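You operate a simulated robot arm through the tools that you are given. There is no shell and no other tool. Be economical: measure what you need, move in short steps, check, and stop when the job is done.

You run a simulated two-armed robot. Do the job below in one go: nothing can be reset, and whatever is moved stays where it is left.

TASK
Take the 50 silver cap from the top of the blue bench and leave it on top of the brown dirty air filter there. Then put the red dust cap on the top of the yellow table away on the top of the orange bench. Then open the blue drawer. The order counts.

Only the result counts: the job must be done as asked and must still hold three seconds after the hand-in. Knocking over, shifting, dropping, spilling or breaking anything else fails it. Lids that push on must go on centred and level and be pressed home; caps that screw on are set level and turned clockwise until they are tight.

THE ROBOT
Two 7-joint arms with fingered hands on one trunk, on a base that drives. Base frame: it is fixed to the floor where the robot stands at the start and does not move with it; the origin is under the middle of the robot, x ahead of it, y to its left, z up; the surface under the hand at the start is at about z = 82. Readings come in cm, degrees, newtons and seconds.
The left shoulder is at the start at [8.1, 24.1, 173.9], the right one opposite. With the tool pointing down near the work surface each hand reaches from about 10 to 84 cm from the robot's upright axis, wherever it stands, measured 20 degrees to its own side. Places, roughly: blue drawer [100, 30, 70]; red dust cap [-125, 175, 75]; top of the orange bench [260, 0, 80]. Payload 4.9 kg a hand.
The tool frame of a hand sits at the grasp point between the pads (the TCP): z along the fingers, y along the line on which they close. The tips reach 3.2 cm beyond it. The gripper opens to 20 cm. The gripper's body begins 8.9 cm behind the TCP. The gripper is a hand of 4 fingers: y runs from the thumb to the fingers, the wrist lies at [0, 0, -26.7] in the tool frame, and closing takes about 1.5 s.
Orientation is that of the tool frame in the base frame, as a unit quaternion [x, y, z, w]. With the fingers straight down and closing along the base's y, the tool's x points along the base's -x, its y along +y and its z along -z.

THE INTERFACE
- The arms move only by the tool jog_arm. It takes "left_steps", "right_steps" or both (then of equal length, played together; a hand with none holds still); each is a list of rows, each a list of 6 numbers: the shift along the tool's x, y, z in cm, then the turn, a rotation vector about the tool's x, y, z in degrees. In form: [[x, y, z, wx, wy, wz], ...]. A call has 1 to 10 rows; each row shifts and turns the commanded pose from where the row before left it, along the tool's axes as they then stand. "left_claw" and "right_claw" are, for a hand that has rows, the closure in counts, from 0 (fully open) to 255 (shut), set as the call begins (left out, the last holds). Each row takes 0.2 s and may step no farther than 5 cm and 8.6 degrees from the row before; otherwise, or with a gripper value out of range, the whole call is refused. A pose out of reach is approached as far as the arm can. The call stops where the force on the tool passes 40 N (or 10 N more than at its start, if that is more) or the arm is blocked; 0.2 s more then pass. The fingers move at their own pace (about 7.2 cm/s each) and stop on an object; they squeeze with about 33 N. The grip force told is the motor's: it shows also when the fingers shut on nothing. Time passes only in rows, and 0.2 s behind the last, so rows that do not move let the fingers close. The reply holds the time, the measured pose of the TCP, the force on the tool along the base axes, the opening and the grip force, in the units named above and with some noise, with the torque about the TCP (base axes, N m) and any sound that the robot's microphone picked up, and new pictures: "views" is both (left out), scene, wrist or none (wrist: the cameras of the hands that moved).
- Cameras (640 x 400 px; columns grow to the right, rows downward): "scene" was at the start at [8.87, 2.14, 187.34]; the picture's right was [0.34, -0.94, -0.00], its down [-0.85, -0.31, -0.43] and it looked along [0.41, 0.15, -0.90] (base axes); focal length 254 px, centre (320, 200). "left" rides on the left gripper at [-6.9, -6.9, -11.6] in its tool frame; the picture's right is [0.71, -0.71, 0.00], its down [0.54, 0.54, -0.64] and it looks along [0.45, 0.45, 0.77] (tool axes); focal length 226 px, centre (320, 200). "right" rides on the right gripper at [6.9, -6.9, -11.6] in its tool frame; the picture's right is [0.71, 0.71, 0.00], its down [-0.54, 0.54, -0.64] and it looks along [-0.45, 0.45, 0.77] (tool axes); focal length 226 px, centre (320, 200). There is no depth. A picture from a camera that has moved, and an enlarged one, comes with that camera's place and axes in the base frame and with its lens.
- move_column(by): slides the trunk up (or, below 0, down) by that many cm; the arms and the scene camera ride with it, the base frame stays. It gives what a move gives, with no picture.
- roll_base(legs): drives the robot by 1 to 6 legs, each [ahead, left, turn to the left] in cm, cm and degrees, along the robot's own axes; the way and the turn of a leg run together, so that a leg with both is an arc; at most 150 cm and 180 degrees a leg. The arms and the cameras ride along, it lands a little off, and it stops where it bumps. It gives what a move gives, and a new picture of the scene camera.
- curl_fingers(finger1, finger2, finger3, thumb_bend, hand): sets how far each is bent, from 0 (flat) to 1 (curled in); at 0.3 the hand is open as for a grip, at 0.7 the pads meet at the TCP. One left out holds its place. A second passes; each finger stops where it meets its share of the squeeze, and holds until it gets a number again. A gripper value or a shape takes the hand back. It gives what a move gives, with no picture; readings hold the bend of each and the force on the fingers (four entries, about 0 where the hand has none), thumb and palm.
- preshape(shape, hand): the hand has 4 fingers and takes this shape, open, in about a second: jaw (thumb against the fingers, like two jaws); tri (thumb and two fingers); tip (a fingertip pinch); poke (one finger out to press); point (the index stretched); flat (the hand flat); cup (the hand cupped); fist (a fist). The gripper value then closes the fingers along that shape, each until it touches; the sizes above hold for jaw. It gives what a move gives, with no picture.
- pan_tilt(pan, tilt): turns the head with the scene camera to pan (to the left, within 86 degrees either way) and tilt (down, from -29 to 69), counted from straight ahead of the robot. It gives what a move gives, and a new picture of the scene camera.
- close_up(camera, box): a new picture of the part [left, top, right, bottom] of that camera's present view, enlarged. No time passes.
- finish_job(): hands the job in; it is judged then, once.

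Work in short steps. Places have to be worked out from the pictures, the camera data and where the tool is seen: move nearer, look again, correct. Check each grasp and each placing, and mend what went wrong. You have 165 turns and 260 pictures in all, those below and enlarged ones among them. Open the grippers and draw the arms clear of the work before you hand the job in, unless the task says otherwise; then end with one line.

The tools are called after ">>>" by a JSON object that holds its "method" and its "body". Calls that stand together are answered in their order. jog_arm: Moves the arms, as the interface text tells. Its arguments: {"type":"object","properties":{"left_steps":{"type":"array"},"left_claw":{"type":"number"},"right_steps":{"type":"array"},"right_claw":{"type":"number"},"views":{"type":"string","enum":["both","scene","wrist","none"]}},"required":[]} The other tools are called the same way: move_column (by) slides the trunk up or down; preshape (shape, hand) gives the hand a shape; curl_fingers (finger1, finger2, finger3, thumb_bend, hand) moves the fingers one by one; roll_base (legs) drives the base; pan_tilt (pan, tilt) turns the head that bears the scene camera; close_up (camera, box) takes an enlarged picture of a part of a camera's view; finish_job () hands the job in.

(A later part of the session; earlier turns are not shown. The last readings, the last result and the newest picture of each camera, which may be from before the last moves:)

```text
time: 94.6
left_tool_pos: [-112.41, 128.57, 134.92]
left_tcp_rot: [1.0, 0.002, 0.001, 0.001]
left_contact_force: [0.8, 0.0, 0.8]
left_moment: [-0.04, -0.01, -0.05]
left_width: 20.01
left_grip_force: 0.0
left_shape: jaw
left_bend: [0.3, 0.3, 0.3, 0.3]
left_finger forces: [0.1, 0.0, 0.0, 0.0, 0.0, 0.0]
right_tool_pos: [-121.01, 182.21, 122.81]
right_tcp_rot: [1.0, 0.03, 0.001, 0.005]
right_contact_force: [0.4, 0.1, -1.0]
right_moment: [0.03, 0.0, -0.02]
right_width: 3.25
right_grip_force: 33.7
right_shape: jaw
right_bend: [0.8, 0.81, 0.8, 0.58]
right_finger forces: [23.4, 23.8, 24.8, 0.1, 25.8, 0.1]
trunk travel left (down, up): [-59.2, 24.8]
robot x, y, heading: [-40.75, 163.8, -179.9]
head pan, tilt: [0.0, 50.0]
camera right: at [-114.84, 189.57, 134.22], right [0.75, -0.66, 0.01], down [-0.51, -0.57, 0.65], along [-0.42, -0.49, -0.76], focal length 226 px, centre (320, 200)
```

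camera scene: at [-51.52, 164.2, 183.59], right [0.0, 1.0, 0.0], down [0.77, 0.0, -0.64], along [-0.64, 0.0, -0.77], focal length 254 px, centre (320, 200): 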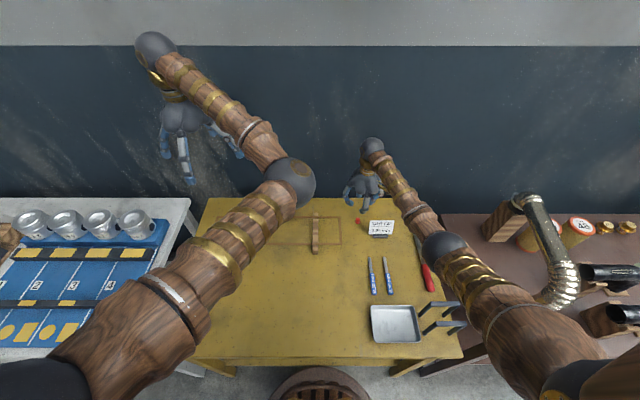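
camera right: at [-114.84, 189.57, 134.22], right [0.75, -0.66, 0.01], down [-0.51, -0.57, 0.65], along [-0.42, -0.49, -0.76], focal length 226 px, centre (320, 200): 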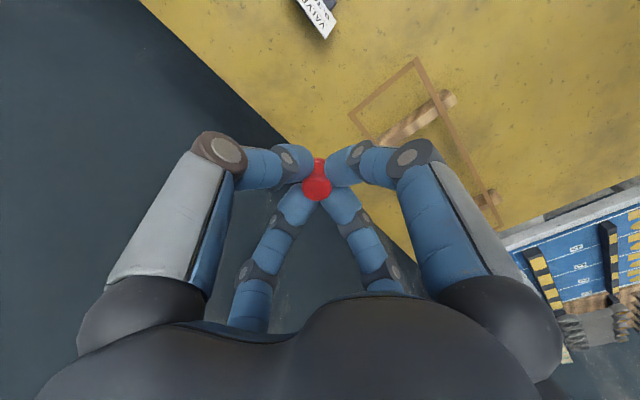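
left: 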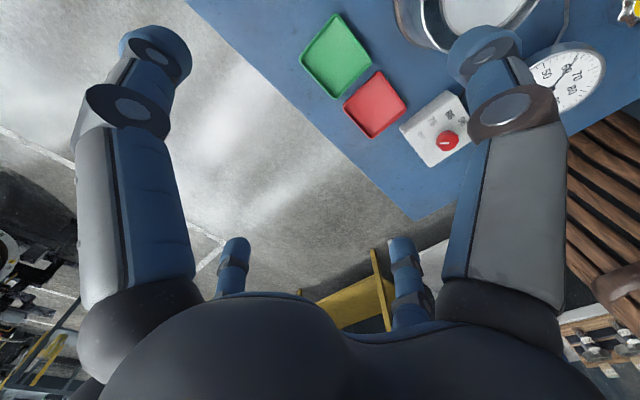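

Held securely. I raise the trunk, back away from the table and turn toward the orange bench.

>>> {"method": "move_column", "body": {"by": 20}}

>>> {"method": "roll_base", "body": {"legs": [[-40, 0, 0], [0, 0, 179.9], [0, -58, 0]]}}

```text
time: 96.7
left_tool_pos: [-112.2, 128.28, 155.0]
left_tcp_rot: [1.0, 0.001, 0.001, 0.0]
left_contact_force: [1.0, -0.6, -0.2]
left_moment: [0.01, 0.0, 0.01]
left_width: 19.99
left_grip_force: 0.0
left_shape: jaw
left_bend: [0.3, 0.3, 0.3, 0.3]
left_finger forces: [0.0, 0.0, 0.0, 0.0, 0.0, 0.0]
right_tool_pos: [-121.2, 181.93, 142.72]
right_tcp_rot: [1.0, 0.031, 0.0, 0.006]
right_contact_force: [0.5, 0.8, -0.3]
right_moment: [0.03, -0.02, 0.01]
right_width: 3.26
right_grip_force: 32.5
right_shape: jaw
right_bend: [0.8, 0.81, 0.8, 0.58]
right_finger forces: [23.3, 23.7, 24.9, 0.0, 25.6, 0.0]
trunk travel left (down, up): [-79.2, 4.8]
robot x, y, heading: [-41.2, 164.2, -179.8]
head pan, tilt: [0.0, 50.0]
```

```text
time: 109.6
left_tool_pos: [70.86, 144.04, 154.79]
left_tcp_rot: [-0.022, 1.0, -0.001, -0.001]
left_contact_force: [0.4, -0.4, -0.1]
left_moment: [-0.02, -0.01, 0.02]
left_width: 19.99
left_grip_force: 0.1
left_shape: jaw
left_bend: [0.3, 0.3, 0.3, 0.3]
left_finger forces: [0.0, 0.0, 0.1, 0.0, 0.1, 0.0]
right_tool_pos: [81.88, 90.63, 142.8]
right_tcp_rot: [-0.05, 0.999, 0.006, 0.0]
right_contact_force: [0.5, 1.3, 0.0]
right_moment: [-0.03, 0.03, 0.01]
right_width: 3.24
right_grip_force: 32.5
right_shape: jaw
right_bend: [0.8, 0.81, 0.8, 0.58]
right_finger forces: [21.8, 23.9, 24.7, 0.1, 25.4, 0.0]
trunk travel left (down, up): [-79.2, 4.8]
robot x, y, heading: [0.61, 105.05, 2.2]
head pan, tilt: [0.0, 50.0]
camera scene: at [11.62, 105.92, 203.59], right [0.04, -1.0, 0.0], down [-0.77, -0.03, -0.64], along [0.64, 0.02, -0.77], focal length 254 px, centre (320, 200)
```

scene: 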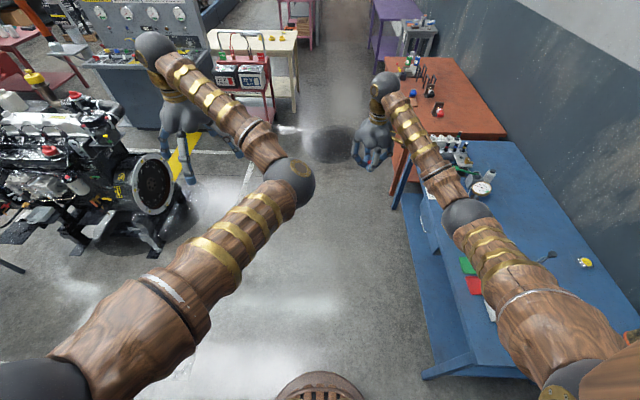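

Clear aisle ahead. I drive forward along it to beside the orange bench.

>>> {"method": "roll_base", "body": {"legs": [[0, 0, -2.4], [120, 0, 0], [115, 0, 0]]}}

>>> {"method": "pan_tilt", "body": {"pan": -50, "tilt": 45}}

```text
time: 121.5
left_tool_pos: [306.94, 138.89, 154.88]
left_tcp_rot: [0.002, 1.0, 0.001, -0.001]
left_contact_force: [-0.5, -0.2, -0.5]
left_moment: [-0.02, -0.05, 0.01]
left_width: 19.98
left_grip_force: 0.1
left_shape: jaw
left_bend: [0.3, 0.3, 0.3, 0.3]
left_finger forces: [0.0, 0.1, 0.1, 0.1, 0.0, 0.0]
right_tool_pos: [315.33, 85.13, 142.9]
right_tcp_rot: [-0.027, 1.0, 0.006, 0.0]
right_contact_force: [0.4, 0.3, -0.3]
right_moment: [0.03, 0.0, 0.0]
right_width: 3.22
right_grip_force: 32.9
right_shape: jaw
right_bend: [0.8, 0.81, 0.8, 0.58]
right_finger forces: [21.8, 23.9, 24.6, 0.0, 25.5, 0.1]
trunk travel left (down, up): [-79.2, 4.8]
robot x, y, heading: [234.77, 103.42, -0.4]
head pan, tilt: [0.0, 50.0]
camera scene: at [245.81, 103.6, 203.6], right [-0.01, -1.0, 0.0], down [-0.77, 0.01, -0.64], along [0.64, 0.0, -0.77], focal length 254 px, centre (320, 200)
```

scene: 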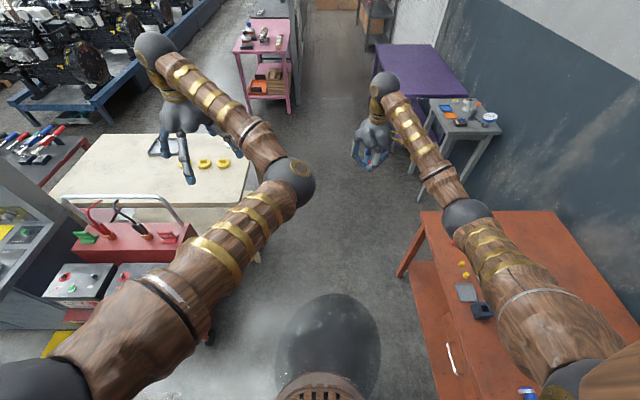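

```text
time: 122.7
left_tool_pos: [307.06, 139.06, 154.87]
left_tcp_rot: [0.002, 1.0, 0.0, -0.001]
left_contact_force: [-0.4, -0.3, -0.6]
left_moment: [0.01, -0.03, 0.0]
left_width: 20.03
left_grip_force: 0.0
left_shape: jaw
left_bend: [0.3, 0.3, 0.3, 0.3]
left_finger forces: [0.0, 0.0, 0.0, 0.1, 0.0, 0.0]
right_tool_pos: [315.51, 85.21, 142.84]
right_tcp_rot: [-0.026, 1.0, 0.006, -0.001]
right_contact_force: [0.1, -0.1, -0.1]
right_moment: [-0.02, 0.02, 0.03]
right_width: 3.23
right_grip_force: 32.8
right_shape: jaw
right_bend: [0.8, 0.81, 0.8, 0.58]
right_finger forces: [21.8, 23.9, 24.7, 0.0, 25.5, 0.1]
trunk travel left (down, up): [-79.2, 4.8]
robot x, y, heading: [235.09, 103.64, -0.3]
head pan, tilt: [-50.0, 45.0]
camera scene: at [243.54, 97.39, 204.28], right [-0.77, -0.64, 0.0], down [-0.45, 0.54, -0.71], along [0.45, -0.54, -0.71], focal length 254 px, centre (320, 200)
```

scene: 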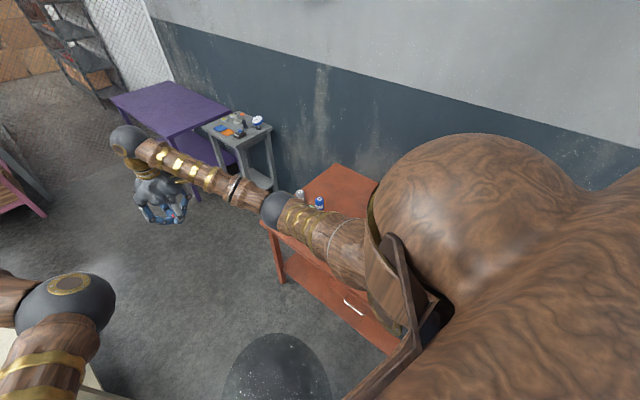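

I turn right to face the orange bench and look at its top.

>>> {"method": "roll_base", "body": {"legs": [[0, 0, -89.7]]}}

>>> {"method": "pan_tilt", "body": {"pan": 0, "tilt": 52}}

```text
time: 127.0
left_tool_pos: [268.39, 30.74, 154.85]
left_tcp_rot: [0.718, 0.696, 0.001, -0.001]
left_contact_force: [0.2, -0.1, -0.3]
left_moment: [0.0, 0.02, -0.01]
left_width: 20.0
left_grip_force: 0.0
left_shape: jaw
left_bend: [0.3, 0.3, 0.3, 0.3]
left_finger forces: [0.0, 0.1, 0.0, 0.0, 0.0, 0.0]
right_tool_pos: [214.56, 24.06, 142.79]
right_tcp_rot: [0.699, 0.716, 0.004, 0.004]
right_contact_force: [-0.6, -0.6, -0.3]
right_moment: [-0.01, 0.02, -0.02]
right_width: 3.26
right_grip_force: 33.2
right_shape: jaw
right_bend: [0.8, 0.81, 0.8, 0.58]
right_finger forces: [21.4, 24.1, 24.4, 0.0, 25.6, 0.0]
trunk travel left (down, up): [-79.2, 4.8]
robot x, y, heading: [235.27, 103.58, -92.1]
head pan, tilt: [-50.0, 45.0]
camera scene: at [228.83, 95.59, 204.28], right [-0.61, 0.79, 0.0], down [0.56, 0.43, -0.71], along [-0.56, -0.43, -0.71], focal length 254 px, centre (320, 200)
```

scene: 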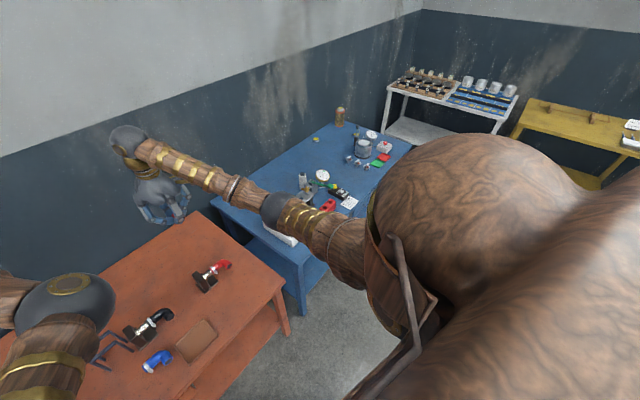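

```text
time: 128.2
left_tool_pos: [268.26, 30.77, 154.8]
left_tcp_rot: [0.719, 0.695, 0.0, 0.0]
left_contact_force: [0.9, 0.0, -0.1]
left_moment: [-0.02, -0.03, 0.0]
left_width: 19.99
left_grip_force: 0.2
left_shape: jaw
left_bend: [0.3, 0.3, 0.3, 0.3]
left_finger forces: [0.1, 0.0, 0.1, 0.0, 0.0, 0.1]
right_tool_pos: [214.42, 23.96, 142.77]
right_tcp_rot: [0.699, 0.715, 0.005, 0.004]
right_contact_force: [-0.5, 0.0, -0.1]
right_moment: [-0.01, -0.02, -0.01]
right_width: 3.24
right_grip_force: 32.9
right_shape: jaw
right_bend: [0.8, 0.81, 0.8, 0.58]
right_finger forces: [21.5, 24.0, 24.4, 0.0, 25.5, 0.0]
trunk travel left (down, up): [-79.2, 4.8]
robot x, y, heading: [235.36, 103.9, -92.2]
head pan, tilt: [0.0, 52.0]
camera scene: at [234.82, 93.1, 203.32], right [-1.0, 0.04, 0.0], down [0.03, 0.79, -0.62], along [-0.02, -0.62, -0.79], focal length 254 px, centre (320, 200)
```

scene: 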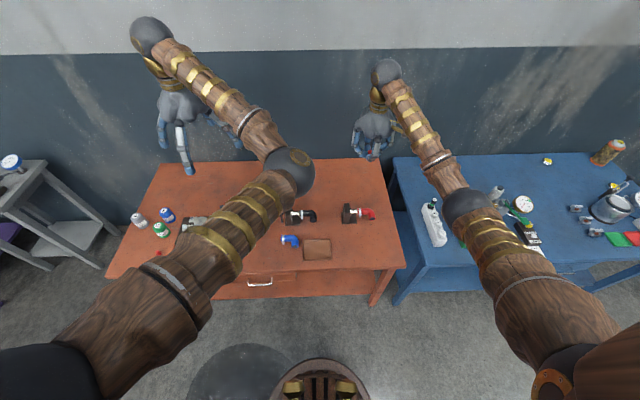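

Free spot on the orange bench: about (210,31), between the tan mat and the bench end, in front of the red elbow part. I move over it, lower the trunk 20 cm, and look.

>>> {"method": "jog_arm", "body": {"right_steps": [[3.5, -2.1, 0, 0, 0, 0], [3.5, -2.1, 0, 0, 0, 0], [0, 0, 0, 0, 0, 0]], "views": "none"}}

>>> {"method": "move_column", "body": {"by": -20}}

>>> {"method": "jog_arm", "body": {"right_steps": [[0, 0, 4.5, 0, 0, 0], [0, 0, 4.5, 0, 0, 0], [0, 0, 4.5, 0, 0, 0], [0, 0, 0, 0, 0, 0]], "views": "both"}}

```text
time: 128.9
left_tool_pos: [268.43, 30.77, 154.88]
left_tcp_rot: [0.719, 0.695, 0.001, 0.0]
left_contact_force: [0.0, 0.0, -0.2]
left_moment: [-0.01, 0.03, 0.0]
left_width: 20.01
left_grip_force: 0.1
left_shape: jaw
left_bend: [0.3, 0.3, 0.3, 0.3]
left_finger forces: [0.0, 0.1, 0.0, 0.0, 0.1, 0.0]
right_tool_pos: [210.28, 30.72, 142.67]
right_tcp_rot: [0.699, 0.715, 0.003, 0.004]
right_contact_force: [-0.8, -0.3, 0.0]
right_moment: [0.02, -0.02, 0.01]
right_width: 3.22
right_grip_force: 32.9
right_shape: jaw
right_bend: [0.8, 0.81, 0.8, 0.58]
right_finger forces: [21.7, 24.1, 24.3, 0.0, 25.5, 0.0]
trunk travel left (down, up): [-79.2, 4.8]
robot x, y, heading: [235.08, 103.47, -92.0]
head pan, tilt: [0.0, 52.0]
```

```text
time: 131.1
left_tool_pos: [268.29, 30.86, 134.89]
left_tcp_rot: [0.719, 0.695, 0.001, -0.001]
left_contact_force: [0.2, 0.1, -0.1]
left_moment: [-0.03, -0.02, -0.01]
left_width: 20.03
left_grip_force: 0.0
left_shape: jaw
left_bend: [0.3, 0.3, 0.3, 0.3]
left_finger forces: [0.0, 0.1, 0.0, 0.1, 0.0, 0.0]
right_tool_pos: [210.22, 30.74, 122.86]
right_tcp_rot: [0.699, 0.715, 0.005, 0.004]
right_contact_force: [-0.2, -0.1, 0.2]
right_moment: [-0.02, -0.02, 0.01]
right_width: 3.23
right_grip_force: 32.8
right_shape: jaw
right_bend: [0.8, 0.81, 0.8, 0.58]
right_finger forces: [21.7, 24.0, 24.2, 0.0, 25.5, 0.0]
trunk travel left (down, up): [-59.2, 24.8]
robot x, y, heading: [235.37, 103.56, -92.0]
head pan, tilt: [0.0, 52.0]
```

```text
time: 132.1
left_tool_pos: [268.33, 30.83, 134.91]
left_tcp_rot: [0.719, 0.695, 0.001, 0.0]
left_contact_force: [-0.9, 0.6, 0.0]
left_moment: [-0.04, -0.03, -0.01]
left_width: 20.01
left_grip_force: 0.1
left_shape: jaw
left_bend: [0.3, 0.3, 0.3, 0.3]
left_finger forces: [0.0, 0.1, 0.0, 0.0, 0.1, 0.1]
right_tool_pos: [210.21, 30.76, 109.27]
right_tcp_rot: [0.698, 0.716, 0.004, 0.004]
right_contact_force: [-0.4, 0.0, -0.5]
right_moment: [-0.01, 0.02, -0.01]
right_width: 3.21
right_grip_force: 32.8
right_shape: jaw
right_bend: [0.8, 0.81, 0.8, 0.58]
right_finger forces: [21.5, 24.0, 24.2, 0.0, 25.5, 0.1]
trunk travel left (down, up): [-59.2, 24.8]
robot x, y, heading: [235.45, 103.22, -92.1]
head pan, tilt: [0.0, 52.0]
camera scene: at [234.84, 93.12, 183.32], right [-1.0, 0.04, 0.0], down [0.03, 0.79, -0.62], along [-0.02, -0.62, -0.79], focal length 254 px, centre (320, 200)
camera right: at [202.91, 37.44, 120.73], right [0.69, 0.72, 0.01], down [0.55, -0.53, 0.65], along [0.47, -0.44, -0.76], focal length 226 px, centre (320, 200)
```

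scene: 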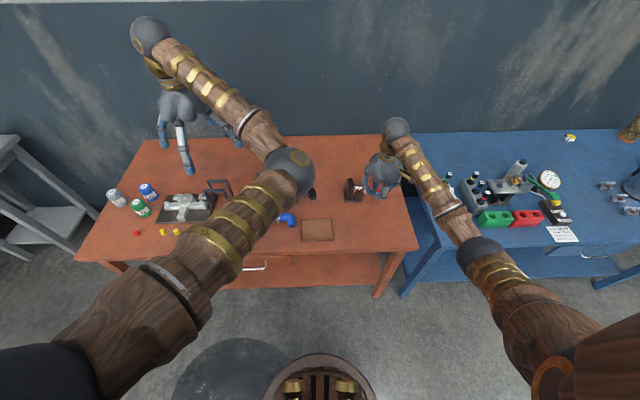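
right: 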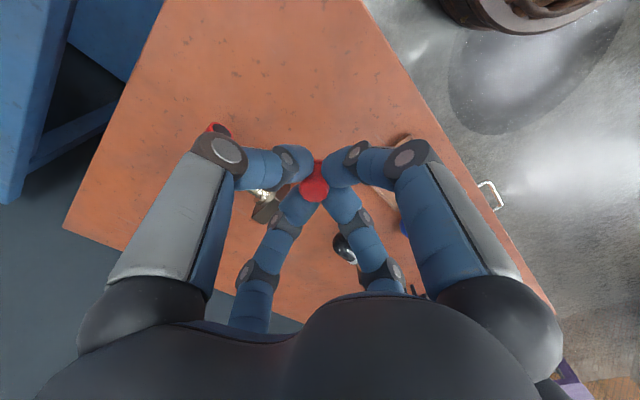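

Below is bare orange top. I descend to z≈89, then creep to contact.

>>> {"method": "jog_arm", "body": {"right_steps": [[0, 0, 4.5, 0, 0, 0], [0, 0, 4.5, 0, 0, 0], [0, 0, 4.5, 0, 0, 0], [0, 0, 4.0, 0, 0, 0], [0, 0, 2.0, 0, 0, 0], [0, 0, 0, 0, 0, 0]], "views": "wrist"}}

>>> {"method": "close_up", "body": {"camera": "scene", "box": [310, 140, 450, 260]}}

```text
time: 133.5
left_tool_pos: [268.28, 30.91, 134.9]
left_tcp_rot: [0.719, 0.695, 0.0, -0.001]
left_contact_force: [0.0, -0.3, -0.8]
left_moment: [-0.01, -0.01, 0.0]
left_width: 19.99
left_grip_force: 0.0
left_shape: jaw
left_bend: [0.3, 0.3, 0.3, 0.3]
left_finger forces: [0.0, 0.0, 0.0, 0.1, 0.0, 0.0]
right_tool_pos: [210.52, 31.01, 89.75]
right_tcp_rot: [0.698, 0.716, 0.004, 0.004]
right_contact_force: [0.2, 0.8, 0.2]
right_moment: [-0.01, -0.02, -0.01]
right_width: 3.21
right_grip_force: 33.1
right_shape: jaw
right_bend: [0.8, 0.81, 0.8, 0.58]
right_finger forces: [21.6, 24.1, 24.0, 0.1, 25.1, 0.1]
trunk travel left (down, up): [-59.2, 24.8]
robot x, y, heading: [235.41, 103.51, -92.0]
head pan, tilt: [0.0, 52.0]
camera right: at [203.16, 37.65, 101.21], right [0.69, 0.72, 0.01], down [0.55, -0.53, 0.65], along [0.47, -0.44, -0.76], focal length 226 px, centre (320, 200)
```

right: 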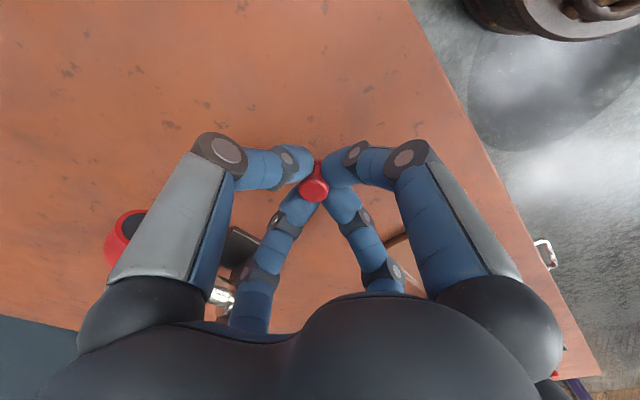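

```text
3.33 times, centred on (380, 200) of scene
camera zoom: at [234.82, 93.14, 183.32], right [-1.0, 0.04, 0.0], down [0.03, 0.79, -0.62], along [-0.02, -0.62, -0.79], focal length 848 px, centre (120, 200)
```

zoom: 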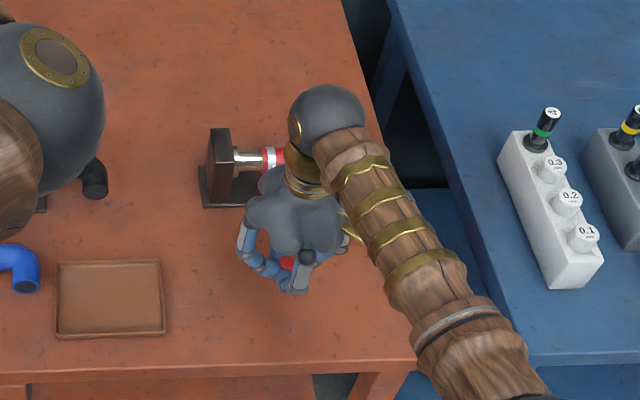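

The hand is a bit close to the red fitting, so I shift 3 cm toward me, then creep down.

>>> {"method": "jog_arm", "body": {"right_steps": [[3, 0, 0, 0, 0, 0], [0, 0, 1.2, 0, 0, 0], [0, 0, 1.2, 0, 0, 0], [0, 0, 1.0, 0, 0, 0], [0, 0, 0, 0, 0, 0]], "views": "none"}}

>>> {"method": "close_up", "body": {"camera": "right", "box": [220, 100, 420, 225]}}

```text
time: 134.7
left_tool_pos: [268.33, 30.83, 134.87]
left_tcp_rot: [0.719, 0.695, 0.0, 0.0]
left_contact_force: [-0.6, 0.2, 0.6]
left_moment: [0.0, -0.02, 0.01]
left_width: 20.01
left_grip_force: 0.1
left_shape: jaw
left_bend: [0.3, 0.3, 0.3, 0.3]
left_finger forces: [0.0, 0.0, 0.0, 0.1, 0.0, 0.0]
right_tool_pos: [210.46, 33.81, 86.39]
right_tcp_rot: [0.699, 0.715, 0.004, 0.005]
right_contact_force: [-0.1, -0.1, 0.2]
right_moment: [-0.01, -0.02, 0.0]
right_width: 3.22
right_grip_force: 32.5
right_shape: jaw
right_bend: [0.8, 0.81, 0.8, 0.58]
right_finger forces: [21.9, 23.9, 24.0, 0.1, 24.9, 0.1]
trunk travel left (down, up): [-59.2, 24.8]
robot x, y, heading: [235.08, 103.73, -92.1]
head pan, tilt: [0.0, 52.0]
```

```text
3.20 times, centred on (320, 162) of right
camera zoom: at [203.08, 40.49, 97.84], right [0.69, 0.72, 0.01], down [0.55, -0.53, 0.65], along [0.47, -0.44, -0.76], focal length 723 px, centre (320, 320)
```

zoom: 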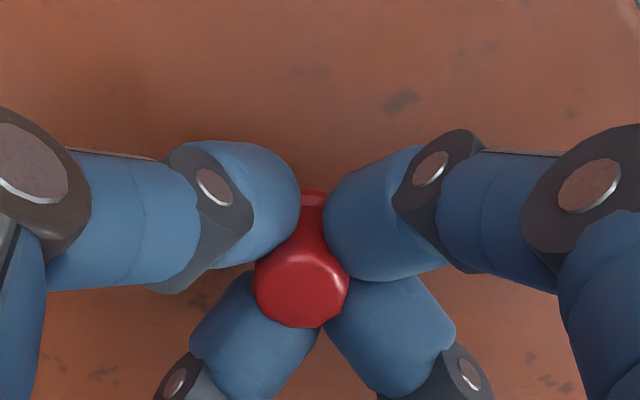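

Not yet touching. I continue in 0.4 cm steps.

>>> {"method": "jog_arm", "body": {"right_steps": [[0, 0, 0.4, 0, 0, 0], [0, 0, 0.4, 0, 0, 0], [0, 0, 0, 0, 0, 0]], "views": "none"}}

```text
time: 135.5
left_tool_pos: [268.45, 30.76, 134.87]
left_tcp_rot: [0.719, 0.695, 0.0, -0.001]
left_contact_force: [0.3, -0.1, -0.4]
left_moment: [0.0, 0.0, 0.03]
left_width: 19.99
left_grip_force: 0.0
left_shape: jaw
left_bend: [0.3, 0.3, 0.3, 0.3]
left_finger forces: [0.0, 0.1, 0.0, 0.0, 0.0, 0.0]
right_tool_pos: [210.63, 33.77, 85.63]
right_tcp_rot: [0.698, 0.716, 0.004, 0.004]
right_contact_force: [0.0, 0.4, -0.3]
right_moment: [0.02, 0.01, 0.02]
right_width: 3.24
right_grip_force: 32.8
right_shape: jaw
right_bend: [0.8, 0.81, 0.8, 0.58]
right_finger forces: [22.0, 24.0, 23.9, 0.1, 24.9, 0.0]
trunk travel left (down, up): [-59.2, 24.8]
robot x, y, heading: [235.21, 103.78, -92.2]
head pan, tilt: [0.0, 52.0]
```

>>> {"method": "jog_arm", "body": {"right_steps": [[0, 0, 0.3, 0, 0, 0], [0, 0, 0.3, 0, 0, 0], [0, 0, 0, 0, 0, 0]], "views": "none"}}

```text
time: 136.3
left_tool_pos: [268.39, 30.83, 134.86]
left_tcp_rot: [0.719, 0.695, 0.0, 0.0]
left_contact_force: [-0.6, -0.1, 0.4]
left_moment: [-0.02, 0.04, 0.0]
left_width: 19.99
left_grip_force: 0.1
left_shape: jaw
left_bend: [0.3, 0.3, 0.3, 0.3]
left_finger forces: [0.1, 0.1, 0.0, 0.1, 0.0, 0.1]
right_tool_pos: [210.62, 33.74, 85.14]
right_tcp_rot: [0.699, 0.715, 0.004, 0.004]
right_contact_force: [-0.1, 0.5, 4.7]
right_moment: [0.0, 0.07, 0.01]
right_width: 3.19
right_grip_force: 33.2
right_shape: jaw
right_bend: [0.8, 0.81, 0.8, 0.58]
right_finger forces: [22.8, 24.4, 24.8, 0.1, 26.0, 0.1]
trunk travel left (down, up): [-59.2, 24.8]
robot x, y, heading: [235.71, 103.58, -92.0]
head pan, tilt: [0.0, 52.0]
```

Light contact (4.7 N): the cap stands on the bench. I open gently while rising a hair.

>>> {"method": "jog_arm", "body": {"right_steps": [[0, 0, -0.1, 0, 0, 0], [0, 0, -0.1, 0, 0, 0], [0, 0, 0, 0, 0, 0], [0, 0, 0, 0, 0, 0]], "right_claw": 175, "views": "wrist"}}

```text
time: 137.3
left_tool_pos: [268.41, 30.93, 134.87]
left_tcp_rot: [0.719, 0.695, 0.0, 0.0]
left_contact_force: [0.2, -0.5, 0.3]
left_moment: [0.01, 0.01, 0.01]
left_width: 19.99
left_grip_force: 0.1
left_shape: jaw
left_bend: [0.3, 0.3, 0.3, 0.3]
left_finger forces: [0.1, 0.1, 0.1, 0.0, 0.0, 0.0]
right_tool_pos: [210.6, 33.79, 85.26]
right_tcp_rot: [0.699, 0.715, 0.004, 0.004]
right_contact_force: [0.4, 0.2, 6.8]
right_moment: [-0.02, 0.11, 0.04]
right_width: 6.25
right_grip_force: 0.1
right_shape: jaw
right_bend: [0.48, 0.47, 0.47, 0.46]
right_finger forces: [1.0, 0.0, 1.4, 0.1, 3.8, 0.1]
trunk travel left (down, up): [-59.2, 24.8]
robot x, y, heading: [235.75, 103.59, -91.8]
head pan, tilt: [0.0, 52.0]
camera right: at [203.2, 40.48, 96.72], right [0.69, 0.72, 0.01], down [0.55, -0.53, 0.65], along [0.47, -0.44, -0.76], focal length 226 px, centre (320, 200)
```

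right: 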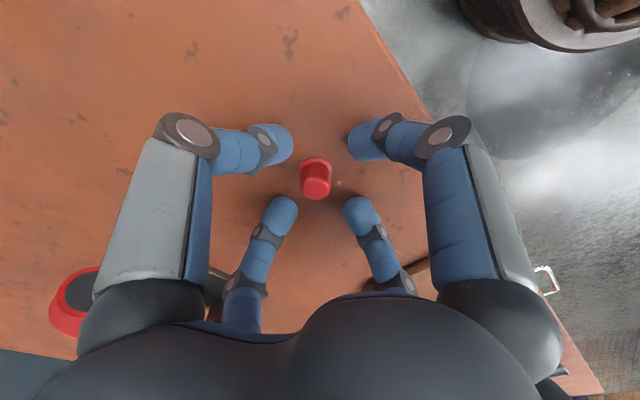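

The red cap stands free and upright. I raise the hand straight up.

>>> {"method": "jog_arm", "body": {"right_steps": [[0, 0, -2, 0, 0, 0], [0, 0, -4.5, 0, 0, 0], [0, 0, -4.5, 0, 0, 0], [0, 0, -4.5, 0, 0, 0], [0, 0, -4.5, 0, 0, 0], [0, 0, -4.5, 0, 0, 0], [0, 0, -4.5, 0, 0, 0], [0, 0, -4.5, 0, 0, 0]], "views": "wrist"}}

>>> {"method": "move_column", "body": {"by": 15}}

```text
time: 139.1
left_tool_pos: [268.4, 30.88, 134.84]
left_tcp_rot: [0.719, 0.695, 0.0, 0.0]
left_contact_force: [-0.6, 0.2, -1.3]
left_moment: [0.01, 0.0, -0.03]
left_width: 20.01
left_grip_force: 0.1
left_shape: jaw
left_bend: [0.3, 0.3, 0.3, 0.3]
left_finger forces: [0.0, 0.1, 0.0, 0.1, 0.0, 0.0]
right_tool_pos: [209.92, 34.01, 118.64]
right_tcp_rot: [0.698, 0.716, 0.005, 0.003]
right_contact_force: [0.1, 0.2, 0.1]
right_moment: [0.01, 0.01, -0.03]
right_width: 6.29
right_grip_force: 0.1
right_shape: jaw
right_bend: [0.47, 0.47, 0.47, 0.46]
right_finger forces: [0.1, 0.0, 0.0, 0.1, 0.0, 0.1]
trunk travel left (down, up): [-59.2, 24.8]
robot x, y, heading: [235.47, 103.68, -92.2]
head pan, tilt: [0.0, 52.0]
camera right: at [202.55, 40.6, 130.09], right [0.69, 0.72, 0.01], down [0.55, -0.53, 0.65], along [0.47, -0.44, -0.76], focal length 226 px, centre (320, 200)
```

right: 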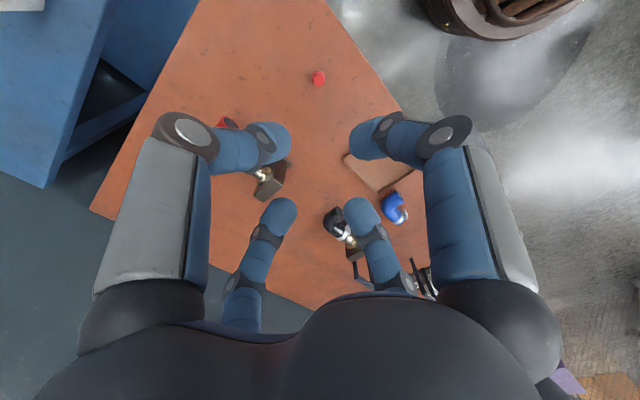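

```text
time: 140.9
left_tool_pos: [268.37, 30.8, 149.88]
left_tcp_rot: [0.719, 0.695, 0.001, -0.001]
left_contact_force: [-1.0, 0.1, -0.1]
left_moment: [-0.02, 0.02, 0.01]
left_width: 20.01
left_grip_force: 0.0
left_shape: jaw
left_bend: [0.3, 0.3, 0.3, 0.3]
left_finger forces: [0.0, 0.1, 0.1, 0.1, 0.1, 0.0]
right_tool_pos: [210.02, 33.69, 133.63]
right_tcp_rot: [0.698, 0.716, 0.005, 0.003]
right_contact_force: [-0.3, -0.6, -0.4]
right_moment: [0.01, 0.04, 0.04]
right_width: 6.27
right_grip_force: 0.2
right_shape: jaw
right_bend: [0.47, 0.47, 0.47, 0.46]
right_finger forces: [0.0, 0.1, 0.0, 0.0, 0.0, 0.0]
trunk travel left (down, up): [-74.2, 9.8]
robot x, y, heading: [235.69, 103.99, -91.9]
head pan, tilt: [0.0, 52.0]
```

The red cap is on the orange bench. Now I go to the blue drawer: sidestep to x≈127 and back off so the hands clear the bench.

>>> {"method": "roll_base", "body": {"legs": [[0, -108, 2], [-25, 0, 0]]}}

```text
time: 147.9
left_tool_pos: [161.5, 58.15, 149.6]
left_tcp_rot: [0.71, 0.705, 0.003, -0.002]
left_contact_force: [0.1, -1.2, -0.1]
left_moment: [0.07, 0.0, 0.01]
left_width: 20.0
left_grip_force: 0.1
left_shape: jaw
left_bend: [0.3, 0.3, 0.3, 0.3]
left_finger forces: [0.0, 0.0, 0.0, 0.1, 0.1, 0.0]
right_tool_pos: [103.11, 59.73, 133.28]
right_tcp_rot: [0.689, 0.725, 0.007, 0.002]
right_contact_force: [-0.7, -0.8, 0.3]
right_moment: [0.03, 0.0, 0.01]
right_width: 6.28
right_grip_force: 0.0
right_shape: jaw
right_bend: [0.47, 0.47, 0.47, 0.46]
right_finger forces: [0.0, 0.0, 0.0, 0.0, 0.0, 0.1]
trunk travel left (down, up): [-74.2, 9.8]
robot x, y, heading: [126.75, 130.55, -90.6]
head pan, tilt: [0.0, 52.0]
camera scene: at [126.37, 119.34, 198.26], right [-1.0, 0.01, 0.0], down [0.01, 0.79, -0.61], along [-0.01, -0.61, -0.79], focal length 254 px, centre (320, 200)
```

scene: 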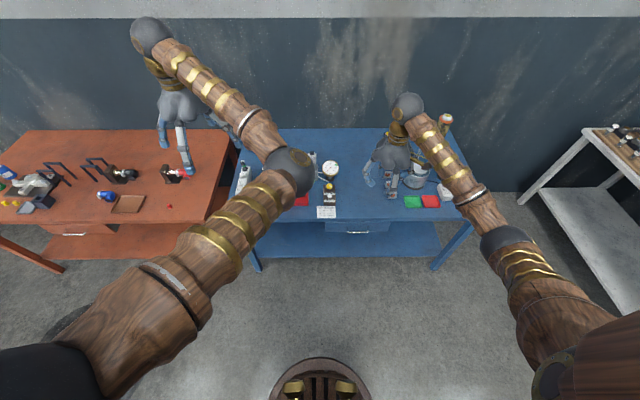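

The drawer front with its handle is visible. I zoom in and also check the red cap.

>>> {"method": "close_up", "body": {"camera": "scene", "box": [310, 190, 410, 260]}}

>>> {"method": "close_up", "body": {"camera": "scene", "box": [90, 150, 210, 240]}}

```text
5.71 times, centred on (360, 225) of scene
camera zoom: at [126.37, 119.34, 198.26], right [-1.0, 0.01, 0.0], down [0.01, 0.79, -0.61], along [-0.01, -0.61, -0.79], focal length 1454 px, centre (91, 57)
```

zoom: 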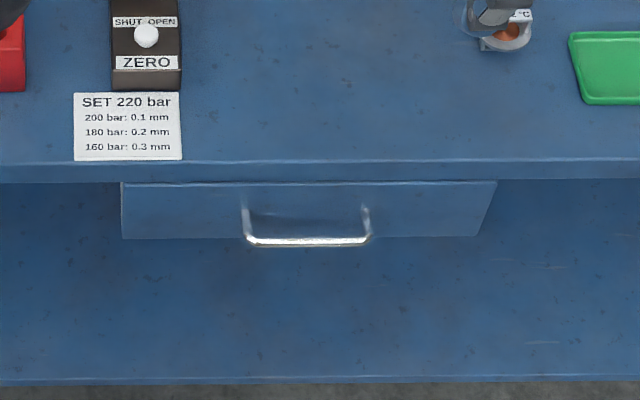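

```text
4.44 times, centred on (150, 195) of scene
camera zoom: at [126.37, 119.34, 198.26], right [-1.0, 0.01, 0.0], down [0.01, 0.79, -0.61], along [-0.01, -0.61, -0.79], focal length 1131 px, centre (1076, 222)
```

zoom: 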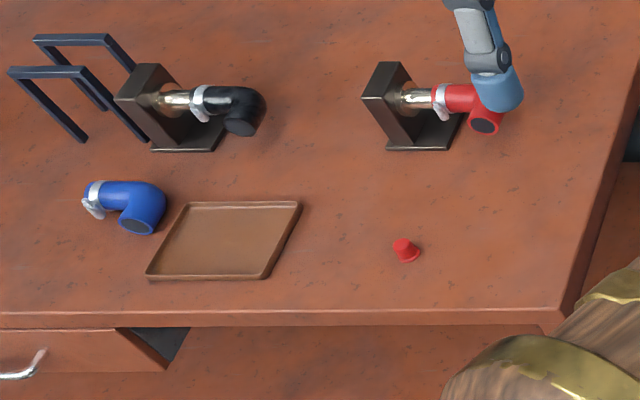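

The handle bar comes out at about (103.3,44,69.3), ~12 cm wide with a 4–5 cm gap behind it. I draw the left hand back and swing the right hand to point horizontally at the bench.

>>> {"method": "jog_arm", "body": {"left_steps": [[2.4, 0, 0, 0, 0, 0], [2.4, 0, 0, 0, 0, 0], [2.4, 0, 0, 0, 0, 0], [2.4, 0, 0, 0, 0, 0], [2.4, 0, 0, 0, 0, 0], [2.4, 0, 0, 0, 0, 0], [2.4, 0, 0, 0, 0, 0], [2.4, 0, 0, 0, 0, 0], [2.4, 0, 0, 0, 0, 0], [2.4, 0, 0, 0, 0, 0]], "right_steps": [[0, 0, 0, 0, -8.5, 0], [0, 0, 0, 0, -8.5, 0], [0, 0, 0, 0, -8.5, 0], [0, 0, 0, 0, -8.5, 0], [0, 0, 0, 0, -8.5, 0], [0, 0, 0, 0, -8.5, 0], [0, 0, 0, 0, -8.5, 0], [0, 0, 0, 0, -8.5, 0], [0, 0, 0, 0, -8.5, 0], [0, 0, 0, 0, -8.5, 0]], "views": "both"}}

```text
time: 150.1
left_tool_pos: [161.67, 83.01, 150.06]
left_tcp_rot: [0.71, 0.704, 0.0, 0.0]
left_contact_force: [0.1, 0.1, -0.3]
left_moment: [0.0, -0.01, 0.03]
left_width: 20.0
left_grip_force: 0.0
left_shape: jaw
left_bend: [0.3, 0.3, 0.3, 0.3]
left_finger forces: [0.0, 0.0, 0.0, 0.0, 0.0, 0.0]
right_tool_pos: [102.9, 60.4, 133.76]
right_tcp_rot: [0.51, 0.531, -0.463, 0.494]
right_contact_force: [-0.2, 0.2, 0.5]
right_moment: [-0.02, 0.0, 0.06]
right_width: 6.27
right_grip_force: 0.0
right_shape: jaw
right_bend: [0.47, 0.47, 0.47, 0.46]
right_finger forces: [0.0, 0.1, 0.0, 0.0, 0.1, 0.0]
trunk travel left (down, up): [-74.2, 9.8]
robot x, y, heading: [126.59, 130.86, -90.9]
head pan, tilt: [0.0, 52.0]
camera scene: at [126.19, 120.3, 198.33], right [-1.0, 0.01, 0.0], down [0.01, 0.79, -0.62], along [-0.01, -0.62, -0.79], focal length 254 px, centre (320, 200)
camera right: at [95.25, 72.1, 127.67], right [0.71, 0.1, -0.7], down [0.5, 0.62, 0.6], along [0.49, -0.78, 0.39], focal length 226 px, centre (320, 200)
camera left: at [154.8, 76.12, 161.56], right [-0.7, 0.71, 0.0], down [0.55, 0.54, 0.64], along [0.46, 0.45, -0.77], focal length 226 px, centre (320, 200)
```

scene: 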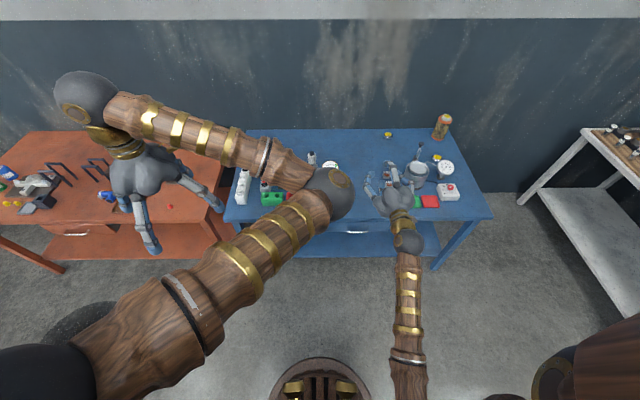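
right: 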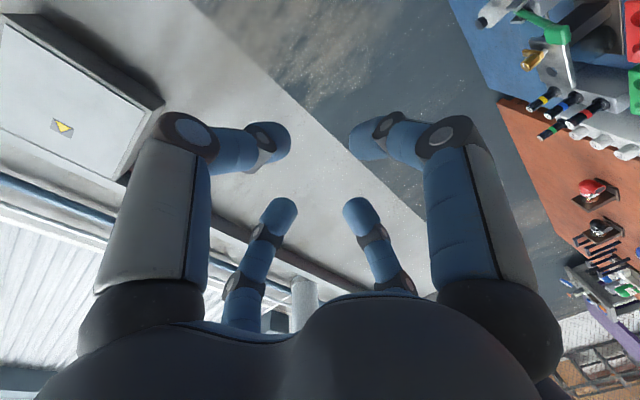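
left: 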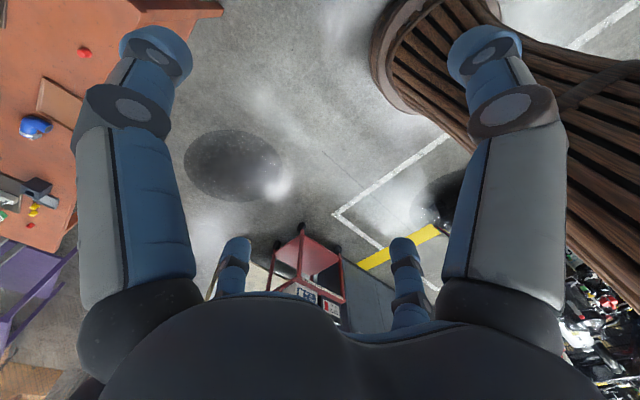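

The hand points horizontally. I roll it -45° so two fingers pass above and two below the bar, then lower the trunk.

>>> {"method": "jog_arm", "body": {"right_steps": [[0, 0, 0, 0, -4.8, 0], [0, 0, 0, 0, 0, -7.5], [0, 0, 0, 0, 0, -7.5], [0, 0, 0, 0, 0, -7.5], [0, 0, 0, 0, 0, -7.5], [0, 0, 0, 0, 0, -7.5], [0, 0, 0, 0, 0, -7.5], [0, 0, 0, 0, 0, 0]], "right_claw": 100, "views": "none"}}

>>> {"method": "move_column", "body": {"by": -40}}

>>> {"method": "pan_tilt", "body": {"pan": -5, "tilt": 50}}

```text
time: 151.9
left_tool_pos: [161.83, 82.86, 149.99]
left_tcp_rot: [0.71, 0.705, 0.001, 0.0]
left_contact_force: [-0.6, -0.2, 0.7]
left_moment: [0.05, 0.0, 0.0]
left_width: 19.98
left_grip_force: 0.1
left_shape: jaw
left_bend: [0.3, 0.3, 0.3, 0.3]
left_finger forces: [0.1, 0.0, 0.0, 0.0, 0.0, 0.0]
right_tool_pos: [103.09, 60.14, 133.57]
right_tcp_rot: [0.257, 0.66, -0.644, 0.289]
right_contact_force: [-0.1, 0.5, -0.2]
right_moment: [0.02, 0.02, -0.02]
right_width: 12.12
right_grip_force: 0.1
right_shape: jaw
right_bend: [0.34, 0.34, 0.34, 0.32]
right_finger forces: [0.0, 0.0, 0.0, 0.0, 0.0, 0.0]
trunk travel left (down, up): [-74.2, 9.8]
robot x, y, heading: [126.64, 130.91, -90.7]
head pan, tilt: [0.0, 52.0]
```

```text
time: 155.7
left_tool_pos: [161.8, 82.87, 110.05]
left_tcp_rot: [0.71, 0.705, 0.001, -0.001]
left_contact_force: [0.2, 0.1, -0.3]
left_moment: [-0.02, 0.02, 0.0]
left_width: 19.98
left_grip_force: 0.1
left_shape: jaw
left_bend: [0.3, 0.3, 0.3, 0.3]
left_finger forces: [0.0, 0.0, 0.1, 0.1, 0.0, 0.1]
right_tool_pos: [103.08, 60.23, 93.61]
right_tcp_rot: [0.258, 0.659, -0.644, 0.29]
right_contact_force: [-0.2, -0.2, 0.3]
right_moment: [0.01, -0.01, 0.02]
right_width: 12.1
right_grip_force: 0.0
right_shape: jaw
right_bend: [0.34, 0.34, 0.34, 0.32]
right_finger forces: [0.1, 0.1, 0.0, 0.0, 0.0, 0.1]
trunk travel left (down, up): [-34.2, 49.8]
robot x, y, heading: [126.51, 130.37, -90.6]
head pan, tilt: [0.0, 52.0]
```

```text
time: 156.4
left_tool_pos: [161.89, 82.9, 109.95]
left_tcp_rot: [0.71, 0.705, 0.001, -0.001]
left_contact_force: [0.1, 0.1, 0.2]
left_moment: [0.0, -0.01, -0.01]
left_width: 19.99
left_grip_force: 0.0
left_shape: jaw
left_bend: [0.3, 0.3, 0.3, 0.3]
left_finger forces: [0.1, 0.0, 0.1, 0.0, 0.0, 0.0]
right_tool_pos: [103.06, 60.19, 93.65]
right_tcp_rot: [0.258, 0.66, -0.643, 0.291]
right_contact_force: [0.1, 0.4, 0.4]
right_moment: [0.0, -0.01, -0.01]
right_width: 12.11
right_grip_force: 0.1
right_shape: jaw
right_bend: [0.34, 0.34, 0.34, 0.32]
right_finger forces: [0.0, 0.0, 0.0, 0.0, 0.1, 0.0]
trunk travel left (down, up): [-34.2, 49.8]
robot x, y, heading: [126.28, 130.58, -90.4]
head pan, tilt: [-5.0, 50.0]
camera scene: at [125.68, 120.06, 158.59], right [-1.0, 0.1, 0.0], down [0.07, 0.76, -0.64], along [-0.06, -0.64, -0.77], focal length 254 px, centre (320, 200)
```

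scene: 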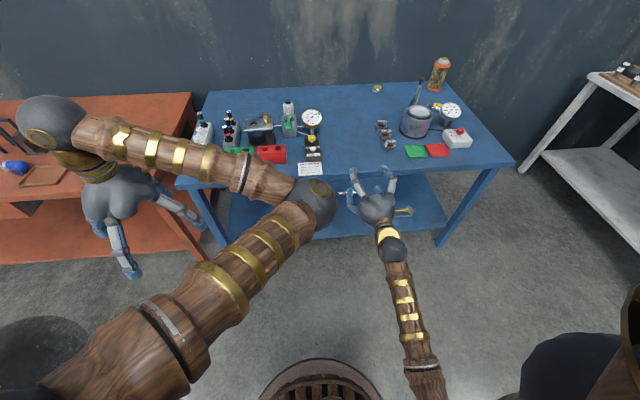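

The hand is in front of the handle column. I lower another 24 cm to bar height and look.

>>> {"method": "move_column", "body": {"by": -24.3}}

>>> {"method": "jog_arm", "body": {"right_steps": [[0, 0, 0, 0, 0, 0]], "views": "both"}}

>>> {"method": "close_up", "body": {"camera": "scene", "box": [300, 100, 440, 200]}}

```text
time: 158.9
left_tool_pos: [161.75, 82.88, 85.73]
left_tcp_rot: [0.71, 0.704, -0.001, 0.0]
left_contact_force: [-0.5, 0.4, -0.3]
left_moment: [0.0, -0.02, -0.03]
left_width: 20.02
left_grip_force: 0.0
left_shape: jaw
left_bend: [0.3, 0.3, 0.3, 0.3]
left_finger forces: [0.0, 0.0, 0.0, 0.1, 0.0, 0.0]
right_tool_pos: [102.96, 60.32, 69.33]
right_tcp_rot: [0.259, 0.659, -0.643, 0.29]
right_contact_force: [0.3, 0.8, -0.5]
right_moment: [-0.03, 0.0, 0.02]
right_width: 12.12
right_grip_force: 0.0
right_shape: jaw
right_bend: [0.34, 0.34, 0.34, 0.32]
right_finger forces: [0.0, 0.0, 0.1, 0.1, 0.0, 0.1]
trunk travel left (down, up): [-9.9, 74.1]
robot x, y, heading: [126.05, 130.99, -90.6]
head pan, tilt: [-5.0, 50.0]
```

```text
time: 159.3
left_tool_pos: [161.65, 82.9, 85.7]
left_tcp_rot: [0.71, 0.705, 0.001, -0.001]
left_contact_force: [0.5, 0.2, 0.5]
left_moment: [0.01, 0.02, -0.02]
left_width: 19.98
left_grip_force: 0.1
left_shape: jaw
left_bend: [0.3, 0.3, 0.3, 0.3]
left_finger forces: [0.0, 0.0, 0.0, 0.1, 0.0, 0.0]
right_tool_pos: [102.97, 60.3, 69.32]
right_tcp_rot: [0.258, 0.66, -0.643, 0.291]
right_contact_force: [-0.4, -0.5, 0.9]
right_moment: [-0.05, -0.04, 0.03]
right_width: 12.1
right_grip_force: 0.1
right_shape: jaw
right_bend: [0.34, 0.34, 0.34, 0.32]
right_finger forces: [0.0, 0.1, 0.0, 0.0, 0.1, 0.1]
trunk travel left (down, up): [-9.9, 74.1]
robot x, y, heading: [126.64, 131.0, -90.7]
head pan, tilt: [-5.0, 50.0]
camera scene: at [125.67, 120.06, 134.29], right [-1.0, 0.1, 0.0], down [0.07, 0.76, -0.64], along [-0.06, -0.64, -0.77], focal length 254 px, centre (320, 200)
camera right: at [92.5, 71.28, 69.17], right [0.01, 0.0, -1.0], down [0.73, 0.68, 0.01], along [0.68, -0.73, 0.0], focal length 226 px, centre (320, 200)
```

scene: 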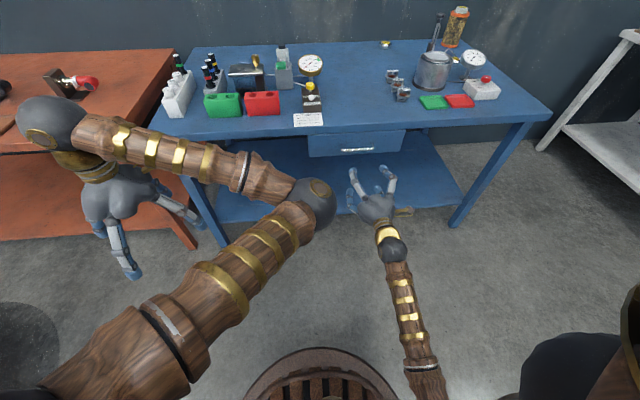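
right: 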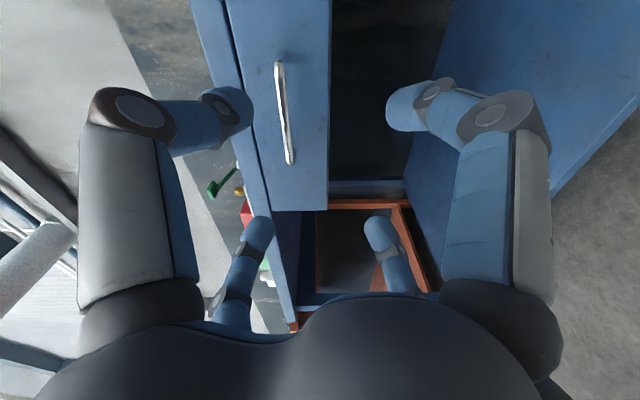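

```text
4.00 times, centred on (370, 150) of scene
camera zoom: at [125.67, 120.06, 134.29], right [-1.0, 0.1, 0.0], down [0.07, 0.76, -0.64], along [-0.06, -0.64, -0.77], focal length 1018 px, centre (120, 400)
```

zoom: 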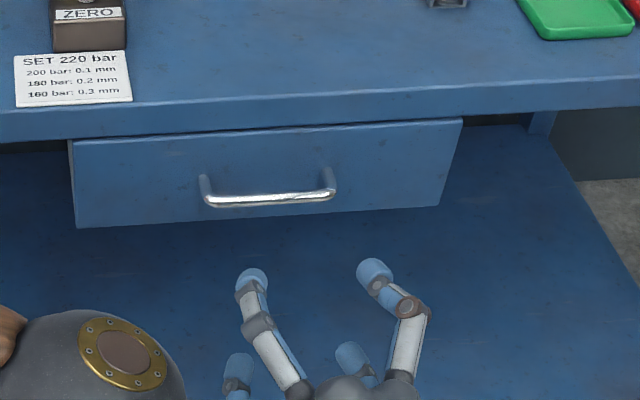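

The bar is ~3.7 cm higher than the TCP (z≈73). I raise the trunk and move forward 6 cm, then recheck.

>>> {"method": "move_column", "body": {"by": 3.8}}

>>> {"method": "jog_arm", "body": {"right_steps": [[0, 0, 3, 0, 0, 0], [0, 0, 3, 0, 0, 0], [0, 0, 0, 0, 0, 0]], "views": "wrist"}}

>>> {"method": "close_up", "body": {"camera": "scene", "box": [300, 100, 440, 200]}}

```text
time: 160.1
left_tool_pos: [161.72, 82.92, 89.44]
left_tcp_rot: [0.71, 0.704, 0.001, 0.0]
left_contact_force: [-0.4, 0.7, -1.0]
left_moment: [0.01, 0.0, 0.04]
left_width: 20.0
left_grip_force: 0.0
left_shape: jaw
left_bend: [0.3, 0.3, 0.3, 0.3]
left_finger forces: [0.1, 0.0, 0.1, 0.0, 0.0, 0.0]
right_tool_pos: [103.01, 60.23, 73.07]
right_tcp_rot: [0.258, 0.66, -0.643, 0.291]
right_contact_force: [-0.4, -0.2, 0.4]
right_moment: [-0.03, 0.02, 0.0]
right_width: 12.08
right_grip_force: 0.1
right_shape: jaw
right_bend: [0.34, 0.34, 0.34, 0.32]
right_finger forces: [0.0, 0.1, 0.0, 0.1, 0.1, 0.0]
trunk travel left (down, up): [-13.7, 70.3]
robot x, y, heading: [126.64, 130.78, -90.5]
head pan, tilt: [-5.0, 50.0]
```

```text
time: 160.9
left_tool_pos: [161.68, 82.94, 89.44]
left_tcp_rot: [0.71, 0.705, 0.0, 0.0]
left_contact_force: [-0.5, 0.3, 0.2]
left_moment: [-0.01, 0.02, -0.01]
left_width: 20.02
left_grip_force: 0.0
left_shape: jaw
left_bend: [0.3, 0.3, 0.3, 0.3]
left_finger forces: [0.0, 0.0, 0.1, 0.1, 0.0, 0.0]
right_tool_pos: [103.36, 54.27, 73.23]
right_tcp_rot: [0.258, 0.66, -0.643, 0.291]
right_contact_force: [-0.1, 1.0, -0.1]
right_moment: [-0.01, -0.01, 0.03]
right_width: 12.11
right_grip_force: 0.1
right_shape: jaw
right_bend: [0.34, 0.34, 0.34, 0.32]
right_finger forces: [0.0, 0.1, 0.1, 0.0, 0.0, 0.0]
trunk travel left (down, up): [-13.7, 70.3]
robot x, y, heading: [126.65, 131.04, -90.7]
head pan, tilt: [-5.0, 50.0]
camera right: at [92.95, 65.32, 72.92], right [0.01, 0.0, -1.0], down [0.73, 0.68, 0.01], along [0.68, -0.73, 0.0], focal length 226 px, centre (320, 200)
```

right: 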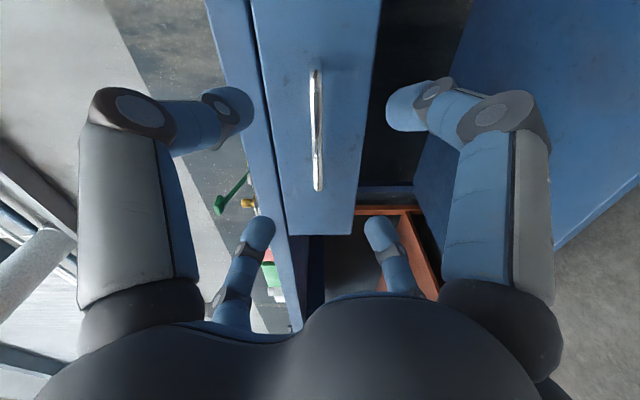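

```text
4.00 times, centred on (370, 150) of scene
camera zoom: at [125.66, 120.1, 138.09], right [-1.0, 0.1, 0.0], down [0.07, 0.76, -0.64], along [-0.06, -0.64, -0.77], focal length 1018 px, centre (120, 400)
```

zoom: 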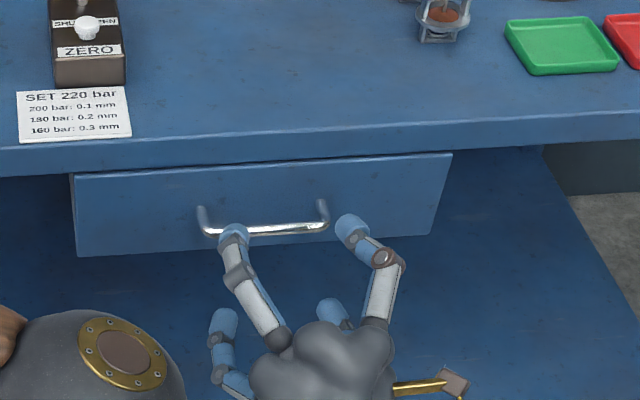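

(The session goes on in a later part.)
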